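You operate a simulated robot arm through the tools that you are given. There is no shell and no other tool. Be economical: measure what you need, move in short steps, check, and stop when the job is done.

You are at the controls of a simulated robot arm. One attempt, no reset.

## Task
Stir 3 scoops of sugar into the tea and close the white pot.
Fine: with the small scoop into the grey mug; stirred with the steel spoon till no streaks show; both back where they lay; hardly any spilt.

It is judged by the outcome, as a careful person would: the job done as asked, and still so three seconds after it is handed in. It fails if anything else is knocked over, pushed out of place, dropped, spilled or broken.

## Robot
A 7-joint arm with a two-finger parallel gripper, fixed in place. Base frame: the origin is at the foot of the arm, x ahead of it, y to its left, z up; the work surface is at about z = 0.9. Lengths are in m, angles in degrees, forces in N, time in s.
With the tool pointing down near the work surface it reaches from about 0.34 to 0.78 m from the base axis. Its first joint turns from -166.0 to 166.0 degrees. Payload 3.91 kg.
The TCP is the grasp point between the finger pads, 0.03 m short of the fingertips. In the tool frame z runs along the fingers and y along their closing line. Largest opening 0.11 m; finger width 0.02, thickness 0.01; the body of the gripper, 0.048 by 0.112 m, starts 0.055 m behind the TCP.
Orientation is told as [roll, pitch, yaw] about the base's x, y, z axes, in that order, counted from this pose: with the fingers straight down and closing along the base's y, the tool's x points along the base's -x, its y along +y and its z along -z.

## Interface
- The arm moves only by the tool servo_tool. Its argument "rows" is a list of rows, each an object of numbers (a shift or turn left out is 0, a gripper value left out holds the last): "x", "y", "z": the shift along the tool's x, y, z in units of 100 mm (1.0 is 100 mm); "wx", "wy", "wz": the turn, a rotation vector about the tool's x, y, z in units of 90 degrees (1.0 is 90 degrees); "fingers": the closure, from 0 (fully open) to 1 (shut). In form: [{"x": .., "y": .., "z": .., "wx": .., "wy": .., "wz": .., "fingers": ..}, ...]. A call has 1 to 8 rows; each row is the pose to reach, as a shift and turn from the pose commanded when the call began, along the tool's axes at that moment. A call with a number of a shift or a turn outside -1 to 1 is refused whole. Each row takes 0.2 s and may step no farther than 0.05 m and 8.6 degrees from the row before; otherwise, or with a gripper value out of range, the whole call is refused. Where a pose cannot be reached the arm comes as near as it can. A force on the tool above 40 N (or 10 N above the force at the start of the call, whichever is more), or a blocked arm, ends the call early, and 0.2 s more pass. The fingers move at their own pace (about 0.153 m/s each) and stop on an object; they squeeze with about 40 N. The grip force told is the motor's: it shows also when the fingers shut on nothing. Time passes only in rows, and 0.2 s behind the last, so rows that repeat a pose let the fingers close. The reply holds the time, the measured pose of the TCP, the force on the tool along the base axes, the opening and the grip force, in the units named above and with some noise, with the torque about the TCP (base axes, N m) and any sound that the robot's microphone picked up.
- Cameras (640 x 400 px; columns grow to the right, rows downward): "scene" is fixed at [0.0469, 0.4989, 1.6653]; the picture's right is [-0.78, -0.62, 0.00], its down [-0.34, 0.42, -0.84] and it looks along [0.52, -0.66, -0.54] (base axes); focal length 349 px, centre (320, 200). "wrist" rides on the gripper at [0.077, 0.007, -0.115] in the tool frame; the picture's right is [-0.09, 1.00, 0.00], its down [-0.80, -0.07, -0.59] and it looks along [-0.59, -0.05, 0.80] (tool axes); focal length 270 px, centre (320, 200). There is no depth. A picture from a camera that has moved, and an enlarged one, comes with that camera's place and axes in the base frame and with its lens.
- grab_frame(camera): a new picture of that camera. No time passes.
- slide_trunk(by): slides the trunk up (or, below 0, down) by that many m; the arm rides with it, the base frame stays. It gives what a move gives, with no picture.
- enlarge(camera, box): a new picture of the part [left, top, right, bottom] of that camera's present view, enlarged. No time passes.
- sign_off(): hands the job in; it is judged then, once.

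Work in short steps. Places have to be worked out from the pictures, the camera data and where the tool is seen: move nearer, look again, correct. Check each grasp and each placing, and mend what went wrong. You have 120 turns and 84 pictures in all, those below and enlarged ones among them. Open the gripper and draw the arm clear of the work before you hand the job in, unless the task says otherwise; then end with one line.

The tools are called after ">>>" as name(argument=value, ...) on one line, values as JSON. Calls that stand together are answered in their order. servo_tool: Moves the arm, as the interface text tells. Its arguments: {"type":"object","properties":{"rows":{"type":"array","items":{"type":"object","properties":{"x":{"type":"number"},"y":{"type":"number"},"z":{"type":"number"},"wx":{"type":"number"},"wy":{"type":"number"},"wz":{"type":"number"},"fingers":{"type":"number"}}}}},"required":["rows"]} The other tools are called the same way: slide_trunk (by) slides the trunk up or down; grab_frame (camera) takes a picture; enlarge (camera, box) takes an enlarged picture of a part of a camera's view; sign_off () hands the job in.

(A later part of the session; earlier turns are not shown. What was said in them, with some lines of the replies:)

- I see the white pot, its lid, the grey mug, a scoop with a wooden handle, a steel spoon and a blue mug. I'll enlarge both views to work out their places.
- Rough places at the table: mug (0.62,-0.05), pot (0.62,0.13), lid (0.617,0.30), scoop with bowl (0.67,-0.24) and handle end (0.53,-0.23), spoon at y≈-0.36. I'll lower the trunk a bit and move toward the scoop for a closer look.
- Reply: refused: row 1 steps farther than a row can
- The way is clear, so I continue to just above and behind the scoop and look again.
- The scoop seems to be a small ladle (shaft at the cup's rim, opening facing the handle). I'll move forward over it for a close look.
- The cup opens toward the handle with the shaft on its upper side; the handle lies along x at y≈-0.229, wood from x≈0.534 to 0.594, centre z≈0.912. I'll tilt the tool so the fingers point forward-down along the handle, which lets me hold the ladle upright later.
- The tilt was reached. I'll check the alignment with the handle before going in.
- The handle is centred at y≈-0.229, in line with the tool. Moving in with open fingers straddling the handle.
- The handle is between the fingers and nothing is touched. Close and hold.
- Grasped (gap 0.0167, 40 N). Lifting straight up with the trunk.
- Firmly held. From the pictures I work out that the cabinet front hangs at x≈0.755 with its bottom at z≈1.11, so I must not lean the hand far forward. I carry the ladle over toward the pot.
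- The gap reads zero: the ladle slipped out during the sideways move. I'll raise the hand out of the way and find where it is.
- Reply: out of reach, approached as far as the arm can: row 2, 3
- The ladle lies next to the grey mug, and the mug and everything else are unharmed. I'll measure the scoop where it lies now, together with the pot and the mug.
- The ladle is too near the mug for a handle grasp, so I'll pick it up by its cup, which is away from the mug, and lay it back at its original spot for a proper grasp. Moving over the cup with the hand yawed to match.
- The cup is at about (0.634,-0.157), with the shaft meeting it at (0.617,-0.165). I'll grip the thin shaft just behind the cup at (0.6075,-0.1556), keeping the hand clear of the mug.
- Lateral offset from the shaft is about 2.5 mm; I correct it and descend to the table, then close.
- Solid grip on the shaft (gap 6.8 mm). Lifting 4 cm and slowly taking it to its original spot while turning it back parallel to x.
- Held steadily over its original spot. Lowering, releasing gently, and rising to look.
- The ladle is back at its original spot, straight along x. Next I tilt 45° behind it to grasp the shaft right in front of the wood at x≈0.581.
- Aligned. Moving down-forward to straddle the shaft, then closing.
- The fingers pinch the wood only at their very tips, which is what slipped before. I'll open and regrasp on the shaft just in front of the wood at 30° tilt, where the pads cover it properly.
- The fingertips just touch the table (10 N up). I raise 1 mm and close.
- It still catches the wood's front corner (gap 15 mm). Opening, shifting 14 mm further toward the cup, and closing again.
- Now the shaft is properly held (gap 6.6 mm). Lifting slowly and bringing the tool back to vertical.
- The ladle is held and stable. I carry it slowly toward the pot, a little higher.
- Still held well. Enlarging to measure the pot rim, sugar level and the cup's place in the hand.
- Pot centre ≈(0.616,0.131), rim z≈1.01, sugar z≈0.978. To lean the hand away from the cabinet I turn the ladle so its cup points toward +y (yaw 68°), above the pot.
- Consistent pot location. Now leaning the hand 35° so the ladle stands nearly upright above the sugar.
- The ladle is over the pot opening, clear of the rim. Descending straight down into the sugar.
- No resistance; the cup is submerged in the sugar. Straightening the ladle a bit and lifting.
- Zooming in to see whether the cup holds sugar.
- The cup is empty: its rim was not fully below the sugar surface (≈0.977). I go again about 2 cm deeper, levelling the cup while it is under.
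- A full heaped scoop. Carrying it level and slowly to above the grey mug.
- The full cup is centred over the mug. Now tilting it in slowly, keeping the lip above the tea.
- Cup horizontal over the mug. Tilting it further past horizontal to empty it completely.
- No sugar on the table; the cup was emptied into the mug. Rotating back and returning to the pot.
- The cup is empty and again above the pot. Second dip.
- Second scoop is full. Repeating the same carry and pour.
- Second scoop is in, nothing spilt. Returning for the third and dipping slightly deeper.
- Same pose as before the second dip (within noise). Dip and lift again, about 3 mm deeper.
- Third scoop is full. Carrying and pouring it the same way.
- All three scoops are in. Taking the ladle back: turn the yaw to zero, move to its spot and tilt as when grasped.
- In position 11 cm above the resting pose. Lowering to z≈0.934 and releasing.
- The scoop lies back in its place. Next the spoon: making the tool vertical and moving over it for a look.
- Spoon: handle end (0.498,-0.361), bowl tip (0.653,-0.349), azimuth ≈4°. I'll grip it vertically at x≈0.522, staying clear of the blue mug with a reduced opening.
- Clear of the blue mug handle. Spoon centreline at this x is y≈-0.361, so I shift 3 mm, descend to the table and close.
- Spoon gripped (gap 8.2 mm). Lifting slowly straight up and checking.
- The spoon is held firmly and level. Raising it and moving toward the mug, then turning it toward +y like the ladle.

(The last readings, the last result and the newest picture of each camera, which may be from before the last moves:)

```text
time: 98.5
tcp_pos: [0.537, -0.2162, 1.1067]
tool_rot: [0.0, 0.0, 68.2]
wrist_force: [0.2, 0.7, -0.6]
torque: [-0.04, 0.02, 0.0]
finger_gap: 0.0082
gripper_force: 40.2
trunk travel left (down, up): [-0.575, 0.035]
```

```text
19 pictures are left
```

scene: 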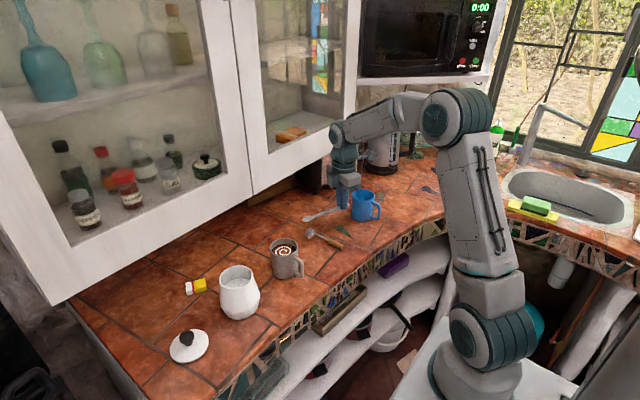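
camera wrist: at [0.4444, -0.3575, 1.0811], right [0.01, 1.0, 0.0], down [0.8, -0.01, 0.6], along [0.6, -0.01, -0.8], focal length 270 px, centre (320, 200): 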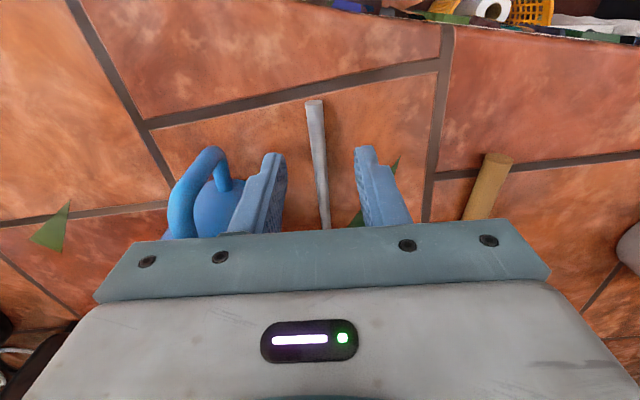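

Now leaning the hand so the spoon points down over the mug.

>>> servo_tool(rows=[{"wy": 0.06, "x": -0.08, "z": -0.1}, {"wy": 0.13, "x": -0.18, "z": -0.2}, {"wy": 0.21, "x": -0.29, "z": -0.25}, {"wy": 0.29, "x": -0.41, "z": -0.3}, {"wy": 0.37, "x": -0.53, "z": -0.32}, {"wy": 0.44, "x": -0.66, "z": -0.32}, {"wy": 0.5, "x": -0.8, "z": -0.32, "y": -0.05}])

>>> servo_tool(rows=[{"wy": 0.01, "x": -0.08, "z": -0.08}, {"wy": 0.03, "x": -0.2, "z": -0.2}, {"wy": 0.056, "x": -0.3, "z": -0.3, "y": -0.05}, {"wy": 0.056, "x": -0.349, "z": -0.349, "y": -0.05}])

>>> enlarge(camera="scene", box=[230, 180, 350, 290])

>>> grab_frame(camera="wrist")

```text
time: 100.1
tcp_pos: [0.5737, -0.1417, 1.1384]
tool_rot: [-0.1, 45.1, 67.9]
wrist_force: [0.4, 0.6, -0.9]
torque: [0.0, 0.02, 0.02]
finger_gap: 0.0081
gripper_force: 39.9
trunk travel left (down, up): [-0.575, 0.035]
```

```text
time: 101.1
tcp_pos: [0.5954, -0.0994, 1.1388]
tool_rot: [-0.2, 50.0, 68.0]
wrist_force: [-0.2, -0.3, -1.4]
torque: [0.0, -0.03, 0.02]
finger_gap: 0.0083
gripper_force: 39.9
trunk travel left (down, up): [-0.575, 0.035]
```

```text
3.64 times, centred on (290, 235) of scene
camera zoom: at [0.0469, 0.4989, 1.6653], right [-0.78, -0.62, 0.0], down [-0.34, 0.42, -0.84], along [0.52, -0.66, -0.54], focal length 1268 px, centre (429, 73)
```

zoom: 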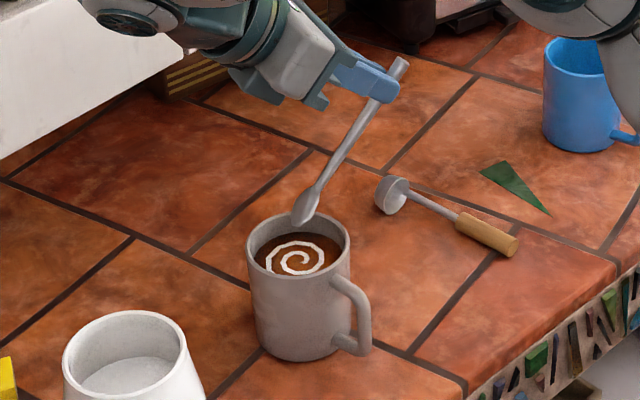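

```text
17 pictures are left
camera wrist: at [0.6032, -0.0617, 1.2709], right [-0.9, 0.42, -0.07], down [0.43, 0.87, -0.23], along [-0.04, -0.24, -0.97], focal length 270 px, centre (320, 200)
```

wrist: 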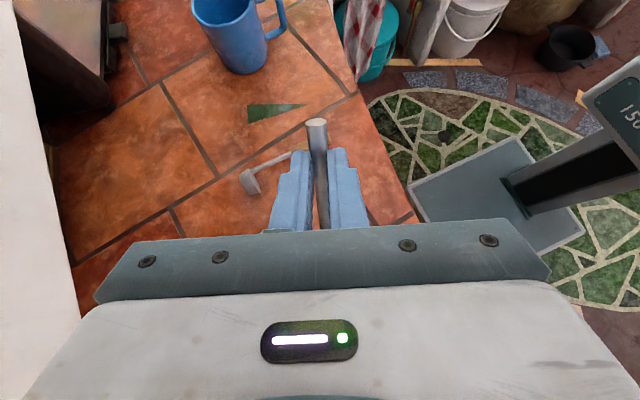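

The spoon tip is about 2 cm over the rim and slightly short of the centre. I shift 12 mm toward the far side and lower it into the tea.

>>> servo_tool(rows=[{"x": -0.077, "z": -0.092}, {"x": -0.2, "z": 0.011}, {"x": -0.32, "z": 0.112}, {"x": -0.44, "z": 0.213}, {"x": -0.56, "z": 0.313}, {"x": -0.65, "z": 0.389}])

>>> enlarge(camera="scene", box=[240, 200, 340, 290])

```text
time: 102.5
tcp_pos: [0.5994, -0.0877, 1.0628]
tool_rot: [-0.2, 50.0, 68.0]
wrist_force: [0.0, 0.2, -1.5]
torque: [0.0, -0.01, 0.0]
finger_gap: 0.0083
gripper_force: 40.4
trunk travel left (down, up): [-0.575, 0.035]
```

```text
4.44 times, centred on (290, 245) of scene
camera zoom: at [0.0469, 0.4989, 1.6653], right [-0.78, -0.62, 0.0], down [-0.34, 0.42, -0.84], along [0.52, -0.66, -0.54], focal length 1549 px, centre (453, 0)
```

zoom: 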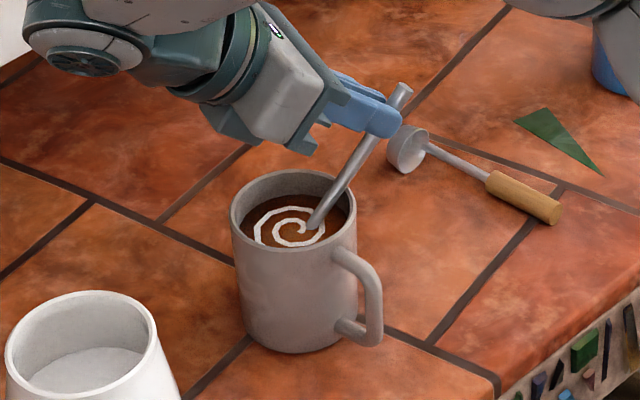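

The spoon is in the tea with no contact force. Stirring in small loops clear of the walls.

>>> servo_tool(rows=[{"x": -0.037, "z": -0.044, "y": 0.099}, {"y": 0.14}, {"x": 0.037, "z": 0.044, "y": 0.099}, {"x": 0.051, "z": 0.061}, {"x": 0.037, "z": 0.044, "y": -0.099}, {"y": -0.14}, {"x": -0.037, "z": -0.044, "y": -0.099}, {"x": -0.051, "z": -0.061}])

>>> servo_tool(rows=[{"x": 0.014, "z": 0.017, "y": 0.099}, {"x": 0.051, "z": 0.061, "y": 0.14}, {"x": 0.088, "z": 0.105, "y": 0.099}, {"x": 0.102, "z": 0.122}, {"x": 0.088, "z": 0.105, "y": -0.099}, {"x": 0.051, "z": 0.061, "y": -0.14}, {"x": 0.014, "z": 0.017, "y": -0.099}, {"x": 0, "z": 0}])

>>> servo_tool(rows=[{"x": 0.014, "z": 0.017, "y": 0.099}, {"x": 0.051, "z": 0.061, "y": 0.14}, {"x": 0.088, "z": 0.105, "y": 0.099}, {"x": 0.102, "z": 0.122}, {"x": 0.088, "z": 0.105, "y": -0.099}, {"x": 0.051, "z": 0.061, "y": -0.14}, {"x": 0.014, "z": 0.017, "y": -0.099}, {"x": 0, "z": 0}])

>>> enlarge(camera="scene", box=[240, 210, 330, 290])

```text
time: 104.3
tcp_pos: [0.6029, -0.0803, 1.0651]
tool_rot: [-0.2, 50.0, 67.9]
wrist_force: [-0.1, -0.5, -0.2]
torque: [0.02, -0.01, 0.07]
finger_gap: 0.0081
gripper_force: 40.3
trunk travel left (down, up): [-0.575, 0.035]
```

```text
time: 106.1
tcp_pos: [0.6022, -0.0816, 1.0633]
tool_rot: [-0.2, 50.0, 67.9]
wrist_force: [0.5, -0.3, 0.1]
torque: [-0.01, 0.01, 0.01]
finger_gap: 0.0081
gripper_force: 39.7
trunk travel left (down, up): [-0.575, 0.035]
```

```text
time: 107.9
tcp_pos: [0.602, -0.0799, 1.0634]
tool_rot: [-0.2, 50.0, 67.9]
wrist_force: [-0.2, -0.8, -0.9]
torque: [-0.05, 0.0, 0.0]
finger_gap: 0.0083
gripper_force: 40.1
trunk travel left (down, up): [-0.575, 0.035]
```

```text
5.00 times, centred on (285, 250) of scene
camera zoom: at [0.0469, 0.4989, 1.6653], right [-0.78, -0.62, 0.0], down [-0.34, 0.42, -0.84], along [0.52, -0.66, -0.54], focal length 1743 px, centre (495, -50)
```

zoom: 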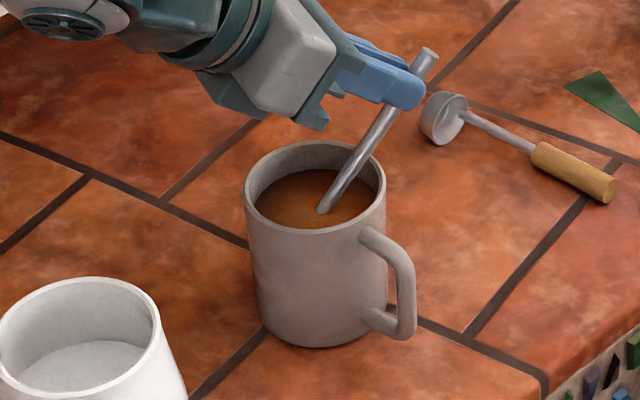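

The streaks are gone. Two more loops to be sure, then lift out along the spoon's path.

>>> servo_tool(rows=[{"x": 0.014, "z": 0.017, "y": 0.099}, {"x": 0.051, "z": 0.061, "y": 0.14}, {"x": 0.088, "z": 0.105, "y": 0.099}, {"x": 0.102, "z": 0.122}, {"x": 0.088, "z": 0.105, "y": -0.099}, {"x": 0.051, "z": 0.061, "y": -0.14}, {"x": 0.014, "z": 0.017, "y": -0.099}, {"x": 0, "z": 0}])

>>> servo_tool(rows=[{"x": 0.014, "z": 0.017, "y": 0.099}, {"x": 0.051, "z": 0.061, "y": 0.14}, {"x": 0.088, "z": 0.105, "y": 0.099}, {"x": 0.102, "z": 0.122}, {"x": 0.088, "z": 0.105, "y": -0.099}, {"x": 0.051, "z": 0.061, "y": -0.14}, {"x": 0.014, "z": 0.017, "y": -0.099}, {"x": 0.051, "z": 0.061}])

>>> servo_tool(rows=[{"x": 0.08, "z": -0.067}, {"x": 0.18, "z": -0.15}, {"x": 0.3, "z": -0.25}, {"x": 0.43, "z": -0.36}, {"x": 0.56, "z": -0.47}, {"x": 0.66, "z": -0.555}, {"x": 0.75, "z": -0.63}])

>>> enlarge(camera="scene", box=[230, 180, 350, 290])

```text
time: 109.7
tcp_pos: [0.6028, -0.0807, 1.0643]
tool_rot: [-0.2, 50.0, 67.8]
wrist_force: [-0.2, 0.4, -0.7]
torque: [-0.04, 0.01, -0.02]
finger_gap: 0.0081
gripper_force: 40.0
trunk travel left (down, up): [-0.575, 0.035]
```

```text
time: 111.5
tcp_pos: [0.5992, -0.0884, 1.064]
tool_rot: [-0.1, 50.0, 68.0]
wrist_force: [0.5, 0.6, 0.0]
torque: [-0.02, -0.03, 0.0]
finger_gap: 0.008
gripper_force: 40.3
trunk travel left (down, up): [-0.575, 0.035]
```

```text
time: 113.1
tcp_pos: [0.5981, -0.0888, 1.1629]
tool_rot: [-0.2, 50.0, 67.9]
wrist_force: [-0.2, 0.1, -0.5]
torque: [0.03, 0.0, 0.02]
finger_gap: 0.0086
gripper_force: 39.6
trunk travel left (down, up): [-0.575, 0.035]
```

```text
3.64 times, centred on (290, 235) of scene
camera zoom: at [0.0469, 0.4989, 1.6653], right [-0.78, -0.62, 0.0], down [-0.34, 0.42, -0.84], along [0.52, -0.66, -0.54], focal length 1268 px, centre (429, 73)
```

zoom: 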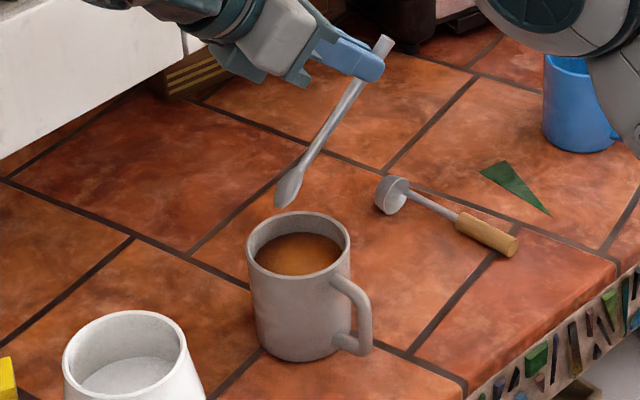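

The tea is uniform with no streaks. Bringing the spoon back: levelling, unturning and moving to its place.

>>> servo_tool(rows=[{"wy": -0.08, "x": 0.02, "z": 0.06}, {"wy": -0.16, "x": 0.04, "z": 0.15}, {"wy": -0.24, "x": 0.06, "z": 0.25}, {"wy": -0.32, "x": 0.09, "z": 0.36}, {"wy": -0.4, "x": 0.11, "z": 0.47}, {"wy": -0.48, "x": 0.14, "z": 0.57}, {"wy": -0.556, "x": 0.156, "z": 0.653}])

>>> servo_tool(rows=[{"wz": 0.0885, "x": 0.06}, {"wz": 0.177, "x": 0.16, "y": 0.03}, {"wz": 0.2655, "x": 0.28, "y": 0.06}, {"wz": 0.354, "x": 0.4, "y": 0.08}, {"wz": 0.4425, "x": 0.52, "y": 0.1}, {"wz": 0.531, "x": 0.64, "y": 0.12}, {"wz": 0.6195, "x": 0.75, "y": 0.14}, {"wz": 0.708, "x": 0.818, "y": 0.155}])

>>> servo_tool(rows=[{"y": -0.08, "z": 0.05}, {"y": -0.2, "z": 0.1}, {"y": -0.34, "z": 0.15}, {"y": -0.48, "z": 0.2}, {"y": -0.62, "z": 0.25}, {"y": -0.76, "z": 0.3}, {"y": -0.9, "z": 0.35}])

```text
time: 114.7
tcp_pos: [0.5761, -0.1434, 1.132]
tool_rot: [0.0, -0.3, 68.1]
wrist_force: [-0.7, -0.4, -0.5]
torque: [0.0, 0.03, 0.01]
finger_gap: 0.0083
gripper_force: 39.9
trunk travel left (down, up): [-0.575, 0.035]
```

```text
time: 116.5
tcp_pos: [0.5328, -0.2138, 1.1308]
tool_rot: [0.0, -0.1, 4.2]
wrist_force: [0.2, 0.9, -1.3]
torque: [-0.02, 0.02, 0.04]
finger_gap: 0.0086
gripper_force: 40.3
trunk travel left (down, up): [-0.575, 0.035]
```

```text
time: 118.1
tcp_pos: [0.5374, -0.3049, 1.0963]
tool_rot: [0.0, -0.2, 4.3]
wrist_force: [0.3, 0.3, -0.9]
torque: [0.0, 0.02, -0.03]
finger_gap: 0.0081
gripper_force: 39.6
trunk travel left (down, up): [-0.575, 0.035]
```

Holding well. Moving over the recorded spot, then lowering.

>>> servo_tool(rows=[{"x": 0.03, "y": -0.1, "z": 0.1}, {"x": 0.07, "y": -0.22, "z": 0.22}, {"x": 0.11, "y": -0.34, "z": 0.34}, {"x": 0.15, "y": -0.46, "z": 0.46}, {"x": 0.18, "y": -0.53, "z": 0.57}, {"x": 0.197, "y": -0.548, "z": 0.65}])

>>> grab_frame(camera="wrist")

```text
time: 119.5
tcp_pos: [0.5224, -0.3594, 1.0306]
tool_rot: [0.0, -0.1, 4.4]
wrist_force: [-0.1, -0.2, 0.3]
torque: [-0.01, 0.03, -0.02]
finger_gap: 0.008
gripper_force: 40.3
trunk travel left (down, up): [-0.575, 0.035]
```

```text
13 pictures are left
camera wrist: at [0.4454, -0.3581, 1.1451], right [0.01, 1.0, 0.0], down [0.8, -0.01, 0.6], along [0.6, -0.01, -0.8], focal length 270 px, centre (320, 200)
```

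wrist: 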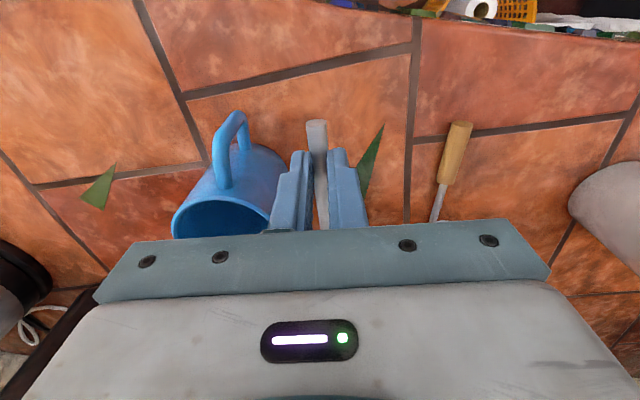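

Spoon is aligned as at pick-up. Lowering to the table, opening partly (clear of the blue mug), and rising.

>>> servo_tool(rows=[{"z": 0.25, "y": -0.01}, {"z": 0.5, "y": -0.01}, {"z": 0.72, "y": -0.01}, {"z": 0.88, "y": -0.01}, {"z": 0.95, "y": -0.01}, {"z": 0.985, "y": -0.01}])

>>> servo_tool(rows=[{"fingers": 0.85}, {"fingers": 0.72}, {"fingers": 0.64}, {"z": -0.3}, {"z": -0.6}, {"z": -1.0}])

>>> servo_tool(rows=[{"z": -0.4, "y": 0.2}, {"z": -0.7, "y": 0.5}, {"z": -1.0, "y": 0.8}])

>>> grab_frame(camera="scene")

```text
time: 120.9
tcp_pos: [0.5239, -0.3609, 0.9337]
tool_rot: [0.0, -0.1, 4.3]
wrist_force: [0.4, -0.6, 0.0]
torque: [0.01, 0.05, -0.03]
finger_gap: 0.008
gripper_force: 40.0
trunk travel left (down, up): [-0.575, 0.035]
```

```text
time: 122.3
tcp_pos: [0.5238, -0.359, 1.0328]
tool_rot: [0.0, -0.2, 4.3]
wrist_force: [0.6, -0.2, -0.1]
torque: [-0.01, -0.01, 0.01]
finger_gap: 0.0396
gripper_force: 0.1
trunk travel left (down, up): [-0.575, 0.035]
```

```text
time: 123.1
tcp_pos: [0.5159, -0.2769, 1.1337]
tool_rot: [0.0, -0.1, 4.4]
wrist_force: [0.2, 0.6, -0.4]
torque: [-0.02, 0.01, 0.01]
finger_gap: 0.0397
gripper_force: 0.1
trunk travel left (down, up): [-0.575, 0.035]
```

```text
12 pictures are left
```

scene: 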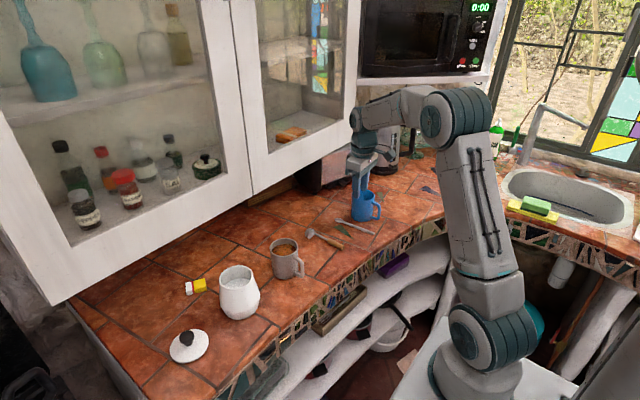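

Spoon is back beside the scoop. Now the lid: moving the empty hand over to y≈0.29.

>>> servo_tool(rows=[{"y": 0.4, "wz": 0.048, "x": -0.1}, {"y": 0.8, "wz": 0.048, "x": -0.2}, {"y": 1.0, "wz": 0.048, "x": -0.3}])

>>> servo_tool(rows=[{"y": 0.4}, {"y": 0.8}, {"y": 1.0}])

>>> servo_tool(rows=[{"y": 0.4}, {"y": 0.8}, {"y": 1.0}])

>>> servo_tool(rows=[{"y": 0.4}, {"y": 0.8}, {"y": 1.0}])

>>> servo_tool(rows=[{"y": 0.4}, {"y": 0.8}, {"y": 1.0}])

>>> servo_tool(rows=[{"y": 0.3}, {"y": 0.6, "x": -0.2}, {"y": 0.7, "x": -0.3}])

>>> grab_frame(camera="wrist")

```text
time: 123.9
tcp_pos: [0.54, -0.1762, 1.1308]
tool_rot: [-0.1, -0.1, 0.0]
wrist_force: [-0.8, 0.4, 0.2]
torque: [-0.02, -0.02, 0.0]
finger_gap: 0.0397
gripper_force: 0.1
trunk travel left (down, up): [-0.575, 0.035]
```

```text
time: 124.7
tcp_pos: [0.5395, -0.0772, 1.1318]
tool_rot: [-0.1, -0.1, 0.0]
wrist_force: [0.0, 0.2, -0.6]
torque: [-0.02, 0.05, 0.02]
finger_gap: 0.0394
gripper_force: 0.0
trunk travel left (down, up): [-0.575, 0.035]
```

```text
time: 125.5
tcp_pos: [0.5388, 0.0225, 1.1328]
tool_rot: [0.0, -0.2, 0.0]
wrist_force: [-0.5, -0.9, 0.5]
torque: [0.01, 0.01, -0.02]
finger_gap: 0.0398
gripper_force: 0.1
trunk travel left (down, up): [-0.575, 0.035]
```

```text
time: 126.3
tcp_pos: [0.5371, 0.1217, 1.1333]
tool_rot: [0.0, -0.2, -0.1]
wrist_force: [-0.7, -0.1, -0.2]
torque: [-0.01, -0.03, -0.02]
finger_gap: 0.0397
gripper_force: 0.1
trunk travel left (down, up): [-0.575, 0.035]
```

```text
time: 127.1
tcp_pos: [0.5405, 0.2225, 1.1354]
tool_rot: [0.0, 0.0, 0.0]
wrist_force: [-0.2, 0.2, 0.0]
torque: [0.01, 0.03, 0.0]
finger_gap: 0.0396
gripper_force: 0.1
trunk travel left (down, up): [-0.575, 0.035]
```

```text
time: 127.9
tcp_pos: [0.5698, 0.2918, 1.1319]
tool_rot: [0.0, -0.2, -0.1]
wrist_force: [-0.6, 0.2, -0.2]
torque: [0.0, 0.04, -0.03]
finger_gap: 0.0396
gripper_force: 0.1
trunk travel left (down, up): [-0.575, 0.035]
```

```text
11 pictures are left
camera wrist: at [0.4925, 0.2983, 1.2465], right [0.09, 1.0, 0.0], down [0.8, -0.07, 0.6], along [0.59, -0.05, -0.8], focal length 270 px, centre (320, 200)
```

wrist: 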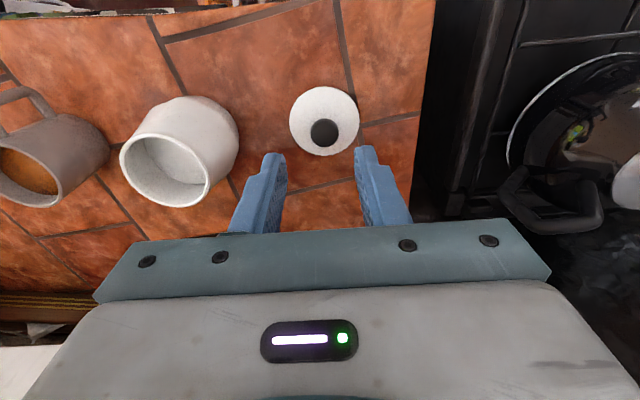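

Enlarging the lid to locate the knob.

>>> enlarge(camera="wrist", box=[120, 70, 376, 230])

>>> enlarge(camera="scene", box=[150, 250, 290, 370])

```text
2.50 times, centred on (248, 150) of wrist
camera zoom: at [0.4925, 0.2983, 1.2465], right [0.09, 1.0, 0.0], down [0.8, -0.07, 0.6], along [0.59, -0.05, -0.8], focal length 676 px, centre (500, 325)
```

zoom: 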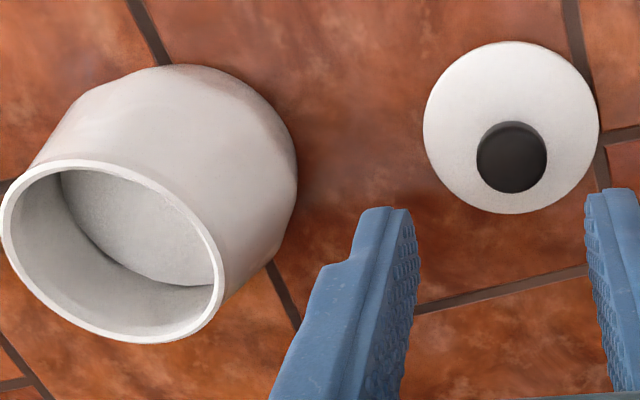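

```text
3.33 times, centred on (220, 310) of scene
camera zoom: at [0.0469, 0.4989, 1.6653], right [-0.78, -0.62, 0.0], down [-0.34, 0.42, -0.84], along [0.52, -0.66, -0.54], focal length 1162 px, centre (653, -167)
```

zoom: 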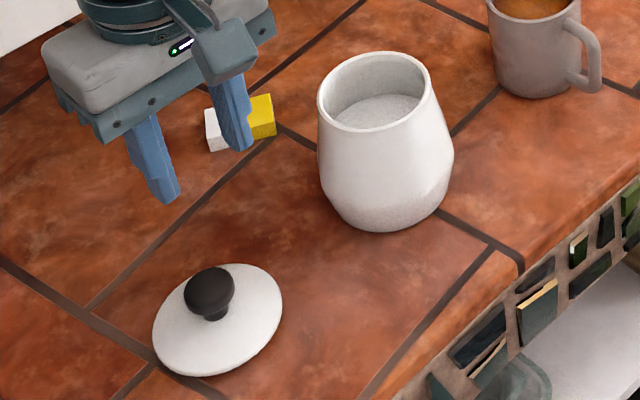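

Lid centre ≈(0.617,0.294), 9 cm across, knob ≈33 mm wide with centre z≈0.937. Moving over it, descending and gripping the knob.

>>> servo_tool(rows=[{"x": -0.25, "y": 0.01, "z": 0.1, "fingers": 0.35}, {"x": -0.47, "y": 0.02, "z": 0.35}, {"x": -0.47, "y": 0.02, "z": 0.7}, {"x": -0.47, "y": 0.02, "z": 0.95}])

>>> enlarge(camera="wrist", box=[200, 60, 440, 240])

```text
time: 128.9
tcp_pos: [0.6164, 0.2928, 1.0377]
tool_rot: [0.0, -0.2, 0.1]
wrist_force: [-0.1, -0.5, -1.1]
torque: [0.01, 0.0, 0.02]
finger_gap: 0.0715
gripper_force: 0.1
trunk travel left (down, up): [-0.575, 0.035]
```

```text
2.22 times, centred on (320, 150) of wrist
camera zoom: at [0.5395, 0.2994, 1.1519], right [0.09, 1.0, 0.0], down [0.8, -0.07, 0.6], along [0.59, -0.05, -0.8], focal length 601 px, centre (320, 311)
```

zoom: 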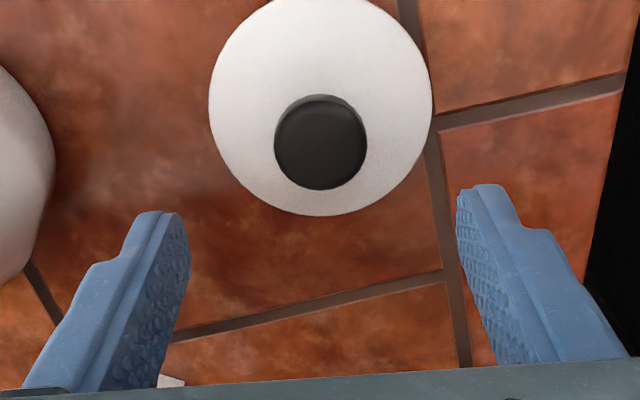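

Centred on the knob within about 2 mm. Descending and closing.

>>> servo_tool(rows=[{"x": -0.015, "z": 0.35}, {"x": -0.015, "z": 0.7}, {"x": -0.015, "z": 0.85}, {"x": -0.015, "z": 0.925}, {"x": -0.015, "z": 0.925, "fingers": 1}, {"x": -0.015, "z": 0.925, "fingers": 1}, {"x": -0.015, "z": 0.925, "fingers": 1}])

>>> servo_tool(rows=[{"z": -0.05}, {"z": -0.2}, {"z": -0.4}, {"z": -0.6}, {"z": -0.8}, {"z": -1.0}])

>>> enlarge(camera="scene", box=[130, 220, 290, 370])

```text
time: 130.5
tcp_pos: [0.6172, 0.2951, 0.9449]
tool_rot: [0.0, -0.2, 0.0]
wrist_force: [0.7, 0.1, -0.1]
torque: [0.0, 0.01, -0.03]
finger_gap: 0.0327
gripper_force: 39.9
trunk travel left (down, up): [-0.575, 0.035]
```

```text
time: 131.9
tcp_pos: [0.6167, 0.2926, 1.0462]
tool_rot: [0.0, -0.1, 0.1]
wrist_force: [0.4, 0.1, -0.5]
torque: [0.04, 0.03, 0.0]
finger_gap: 0.0322
gripper_force: 39.8
trunk travel left (down, up): [-0.575, 0.035]
```

```text
2.67 times, centred on (210, 295) of scene
camera zoom: at [0.0469, 0.4989, 1.6653], right [-0.78, -0.62, 0.0], down [-0.34, 0.42, -0.84], along [0.52, -0.66, -0.54], focal length 930 px, centre (613, -53)
```

zoom: 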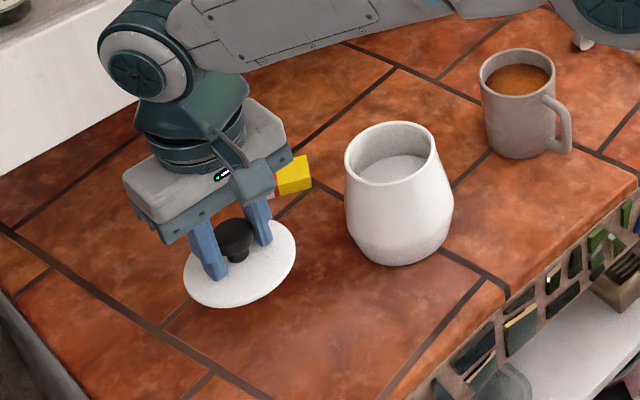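

Lid held by the knob (gap 32.5 mm), level. Carrying it higher and over to the pot at (0.616,0.131).

>>> servo_tool(rows=[{"z": -0.2, "y": -0.05}, {"z": -0.4, "y": -0.2}, {"z": -0.6, "y": -0.37}, {"z": -0.65, "y": -0.54}, {"z": -0.65, "y": -0.7}, {"z": -0.65, "y": -0.82}])

>>> servo_tool(rows=[{"y": -0.1}, {"y": -0.26}, {"y": -0.42}, {"y": -0.58}, {"y": -0.72}, {"y": -0.8}])

>>> grab_frame(camera="wrist")

>>> enlarge(camera="scene", box=[170, 200, 310, 330])

```text
time: 133.3
tcp_pos: [0.618, 0.2112, 1.11]
tool_rot: [0.1, -0.1, 0.0]
wrist_force: [-0.6, -0.3, -1.5]
torque: [0.02, -0.04, 0.01]
finger_gap: 0.0322
gripper_force: 39.9
trunk travel left (down, up): [-0.575, 0.035]
```

```text
time: 134.7
tcp_pos: [0.6183, 0.1318, 1.1099]
tool_rot: [-0.1, -0.1, 0.0]
wrist_force: [-0.3, -0.3, -0.7]
torque: [-0.01, 0.05, -0.02]
finger_gap: 0.0325
gripper_force: 40.2
trunk travel left (down, up): [-0.575, 0.035]
```

```text
6 pictures are left
camera wrist: at [0.5419, 0.1376, 1.2249], right [0.09, 1.0, 0.0], down [0.8, -0.07, 0.6], along [0.59, -0.05, -0.8], focal length 270 px, centre (320, 200)
```

wrist: 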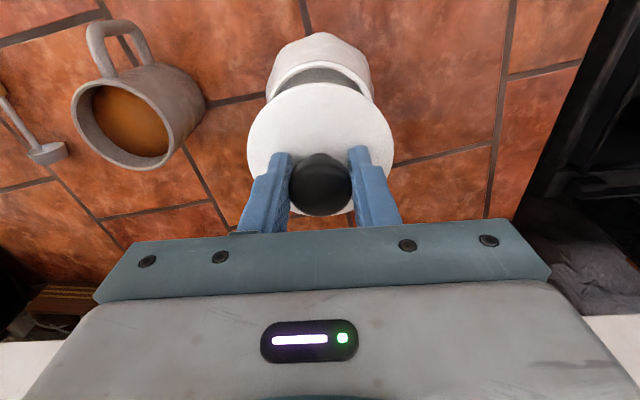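

```text
3.08 times, centred on (240, 265) of scene
camera zoom: at [0.0469, 0.4989, 1.6653], right [-0.78, -0.62, 0.0], down [-0.34, 0.42, -0.84], along [0.52, -0.66, -0.54], focal length 1073 px, centre (566, 0)
```

zoom: 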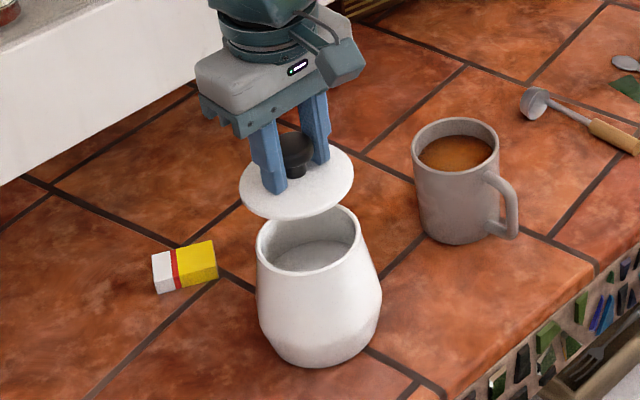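

The lid is over the pot, aligned within a few mm in both views. Lowering gently until it rests.

>>> servo_tool(rows=[{"x": 0.015, "z": 0.15}, {"x": 0.015, "z": 0.3}, {"x": 0.015, "z": 0.42}, {"x": 0.015, "z": 0.49}, {"x": 0.015, "z": 0.53}, {"x": 0.015, "z": 0.56}])

>>> enlarge(camera="scene", box=[190, 220, 290, 330])

```text
time: 136.1
tcp_pos: [0.6173, 0.1325, 1.0533]
tool_rot: [0.0, -0.1, 0.0]
wrist_force: [0.6, -0.7, -1.0]
torque: [0.02, -0.02, 0.02]
finger_gap: 0.0321
gripper_force: 40.4
trunk travel left (down, up): [-0.575, 0.035]
```

```text
3.64 times, centred on (240, 275) of scene
camera zoom: at [0.0469, 0.4989, 1.6653], right [-0.78, -0.62, 0.0], down [-0.34, 0.42, -0.84], along [0.52, -0.66, -0.54], focal length 1268 px, centre (611, -73)
```

zoom: 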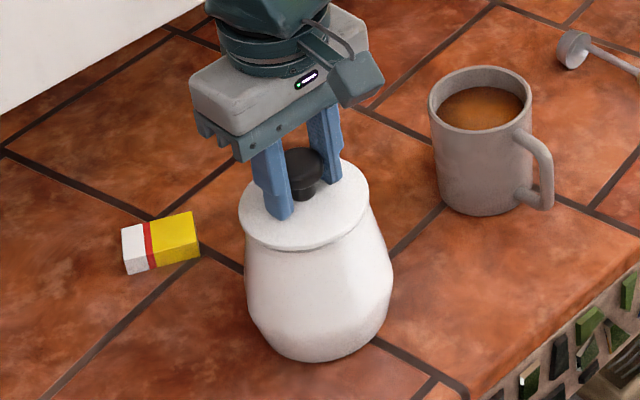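

Almost on the rim and well centred; no contact force yet. Continuing down in 2 mm steps.

>>> servo_tool(rows=[{"z": 0.02}, {"z": 0.04}, {"z": 0.06}, {"z": 0.08}, {"z": 0.1}, {"z": 0.12}])

```text
time: 137.5
tcp_pos: [0.6153, 0.1316, 1.048]
tool_rot: [0.1, -0.7, 0.0]
wrist_force: [6.8, 2.5, 39.5]
torque: [-0.09, -0.21, -0.23]
finger_gap: 0.0322
gripper_force: 40.3
trunk travel left (down, up): [-0.575, 0.035]
```

The lid rests on the rim (contact at z≈1.048). I back off the pressure and open the fingers.

>>> servo_tool(rows=[{"z": -0.04}, {"z": -0.06}, {"z": -0.06}])

>>> enlarge(camera="scene", box=[190, 220, 290, 330])

```text
time: 138.3
tcp_pos: [0.6152, 0.1317, 1.0477]
tool_rot: [0.0, 0.0, 0.0]
wrist_force: [3.5, 1.0, 13.1]
torque: [0.02, -0.74, 0.05]
finger_gap: 0.0324
gripper_force: 39.8
trunk travel left (down, up): [-0.575, 0.035]
```

```text
3.64 times, centred on (240, 275) of scene
camera zoom: at [0.0469, 0.4989, 1.6653], right [-0.78, -0.62, 0.0], down [-0.34, 0.42, -0.84], along [0.52, -0.66, -0.54], focal length 1268 px, centre (611, -73)
```

zoom: 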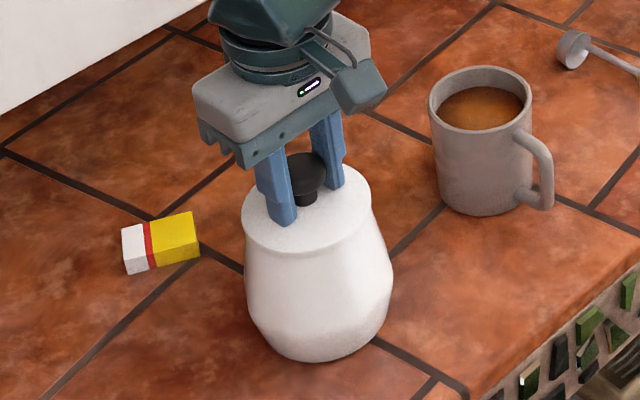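

The lid is seated flush and the pot has not moved. Easing off, opening and withdrawing upward.

>>> servo_tool(rows=[{"z": -0.015}, {"z": -0.015, "fingers": 0.6}, {"z": -0.015, "fingers": 0.3}, {"z": -0.015, "fingers": 0.2}, {"z": -0.3}, {"z": -0.65}, {"z": -1.0}])

>>> servo_tool(rows=[{"x": 0.4, "z": -0.2}, {"x": 0.8, "z": -0.4}, {"x": 1.0, "z": -0.6}])

>>> grab_frame(camera="scene")

>>> grab_frame(camera="wrist")

```text
time: 139.9
tcp_pos: [0.6168, 0.1311, 1.1494]
tool_rot: [0.0, -0.1, 0.1]
wrist_force: [0.1, -0.5, 0.4]
torque: [-0.01, -0.02, 0.01]
finger_gap: 0.088
gripper_force: 0.2
trunk travel left (down, up): [-0.575, 0.035]
```

```text
time: 140.7
tcp_pos: [0.5175, 0.1311, 1.2081]
tool_rot: [0.1, 0.0, 0.0]
wrist_force: [-0.3, 0.7, -0.7]
torque: [-0.01, 0.0, 0.0]
finger_gap: 0.088
gripper_force: 0.1
trunk travel left (down, up): [-0.575, 0.035]
```

```text
2 pictures are left
```

scene: 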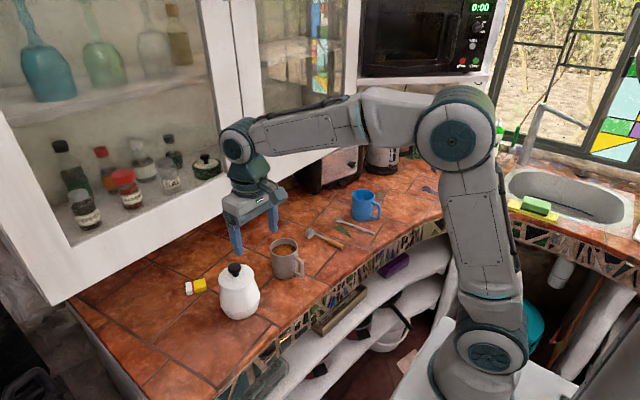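

```text
1 pictures are left
camera wrist: at [0.4413, 0.1374, 1.323], right [0.09, 1.0, 0.0], down [0.8, -0.07, 0.6], along [0.59, -0.05, -0.8], focal length 270 px, centre (320, 200)
```

wrist: 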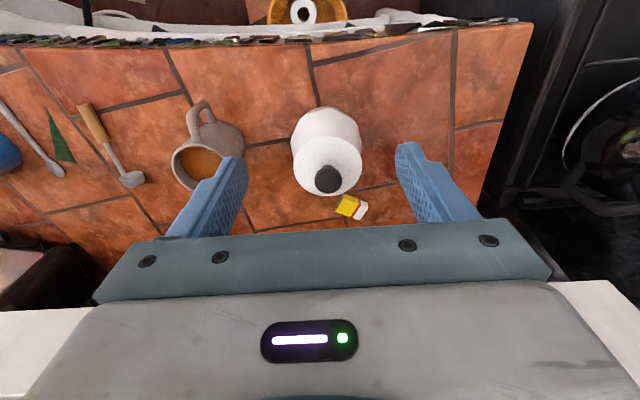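

The pot is closed, the tea is even in colour, the scoop and spoon lie in their places and the counter is clean. The hand is open and clear, so I hand in the job.

>>> sign_off()

```text
The job is handed in.
```

I put three full scoops of sugar in the grey mug, stirred till no streaks showed, and closed the white pot. I dropped the scoop once before scooping (empty, nothing hit). It is back in its spot but turned about its handle: the shaft now lies beside the cup, not on top. The spoon is back in its place, and I saw no sugar spilt.
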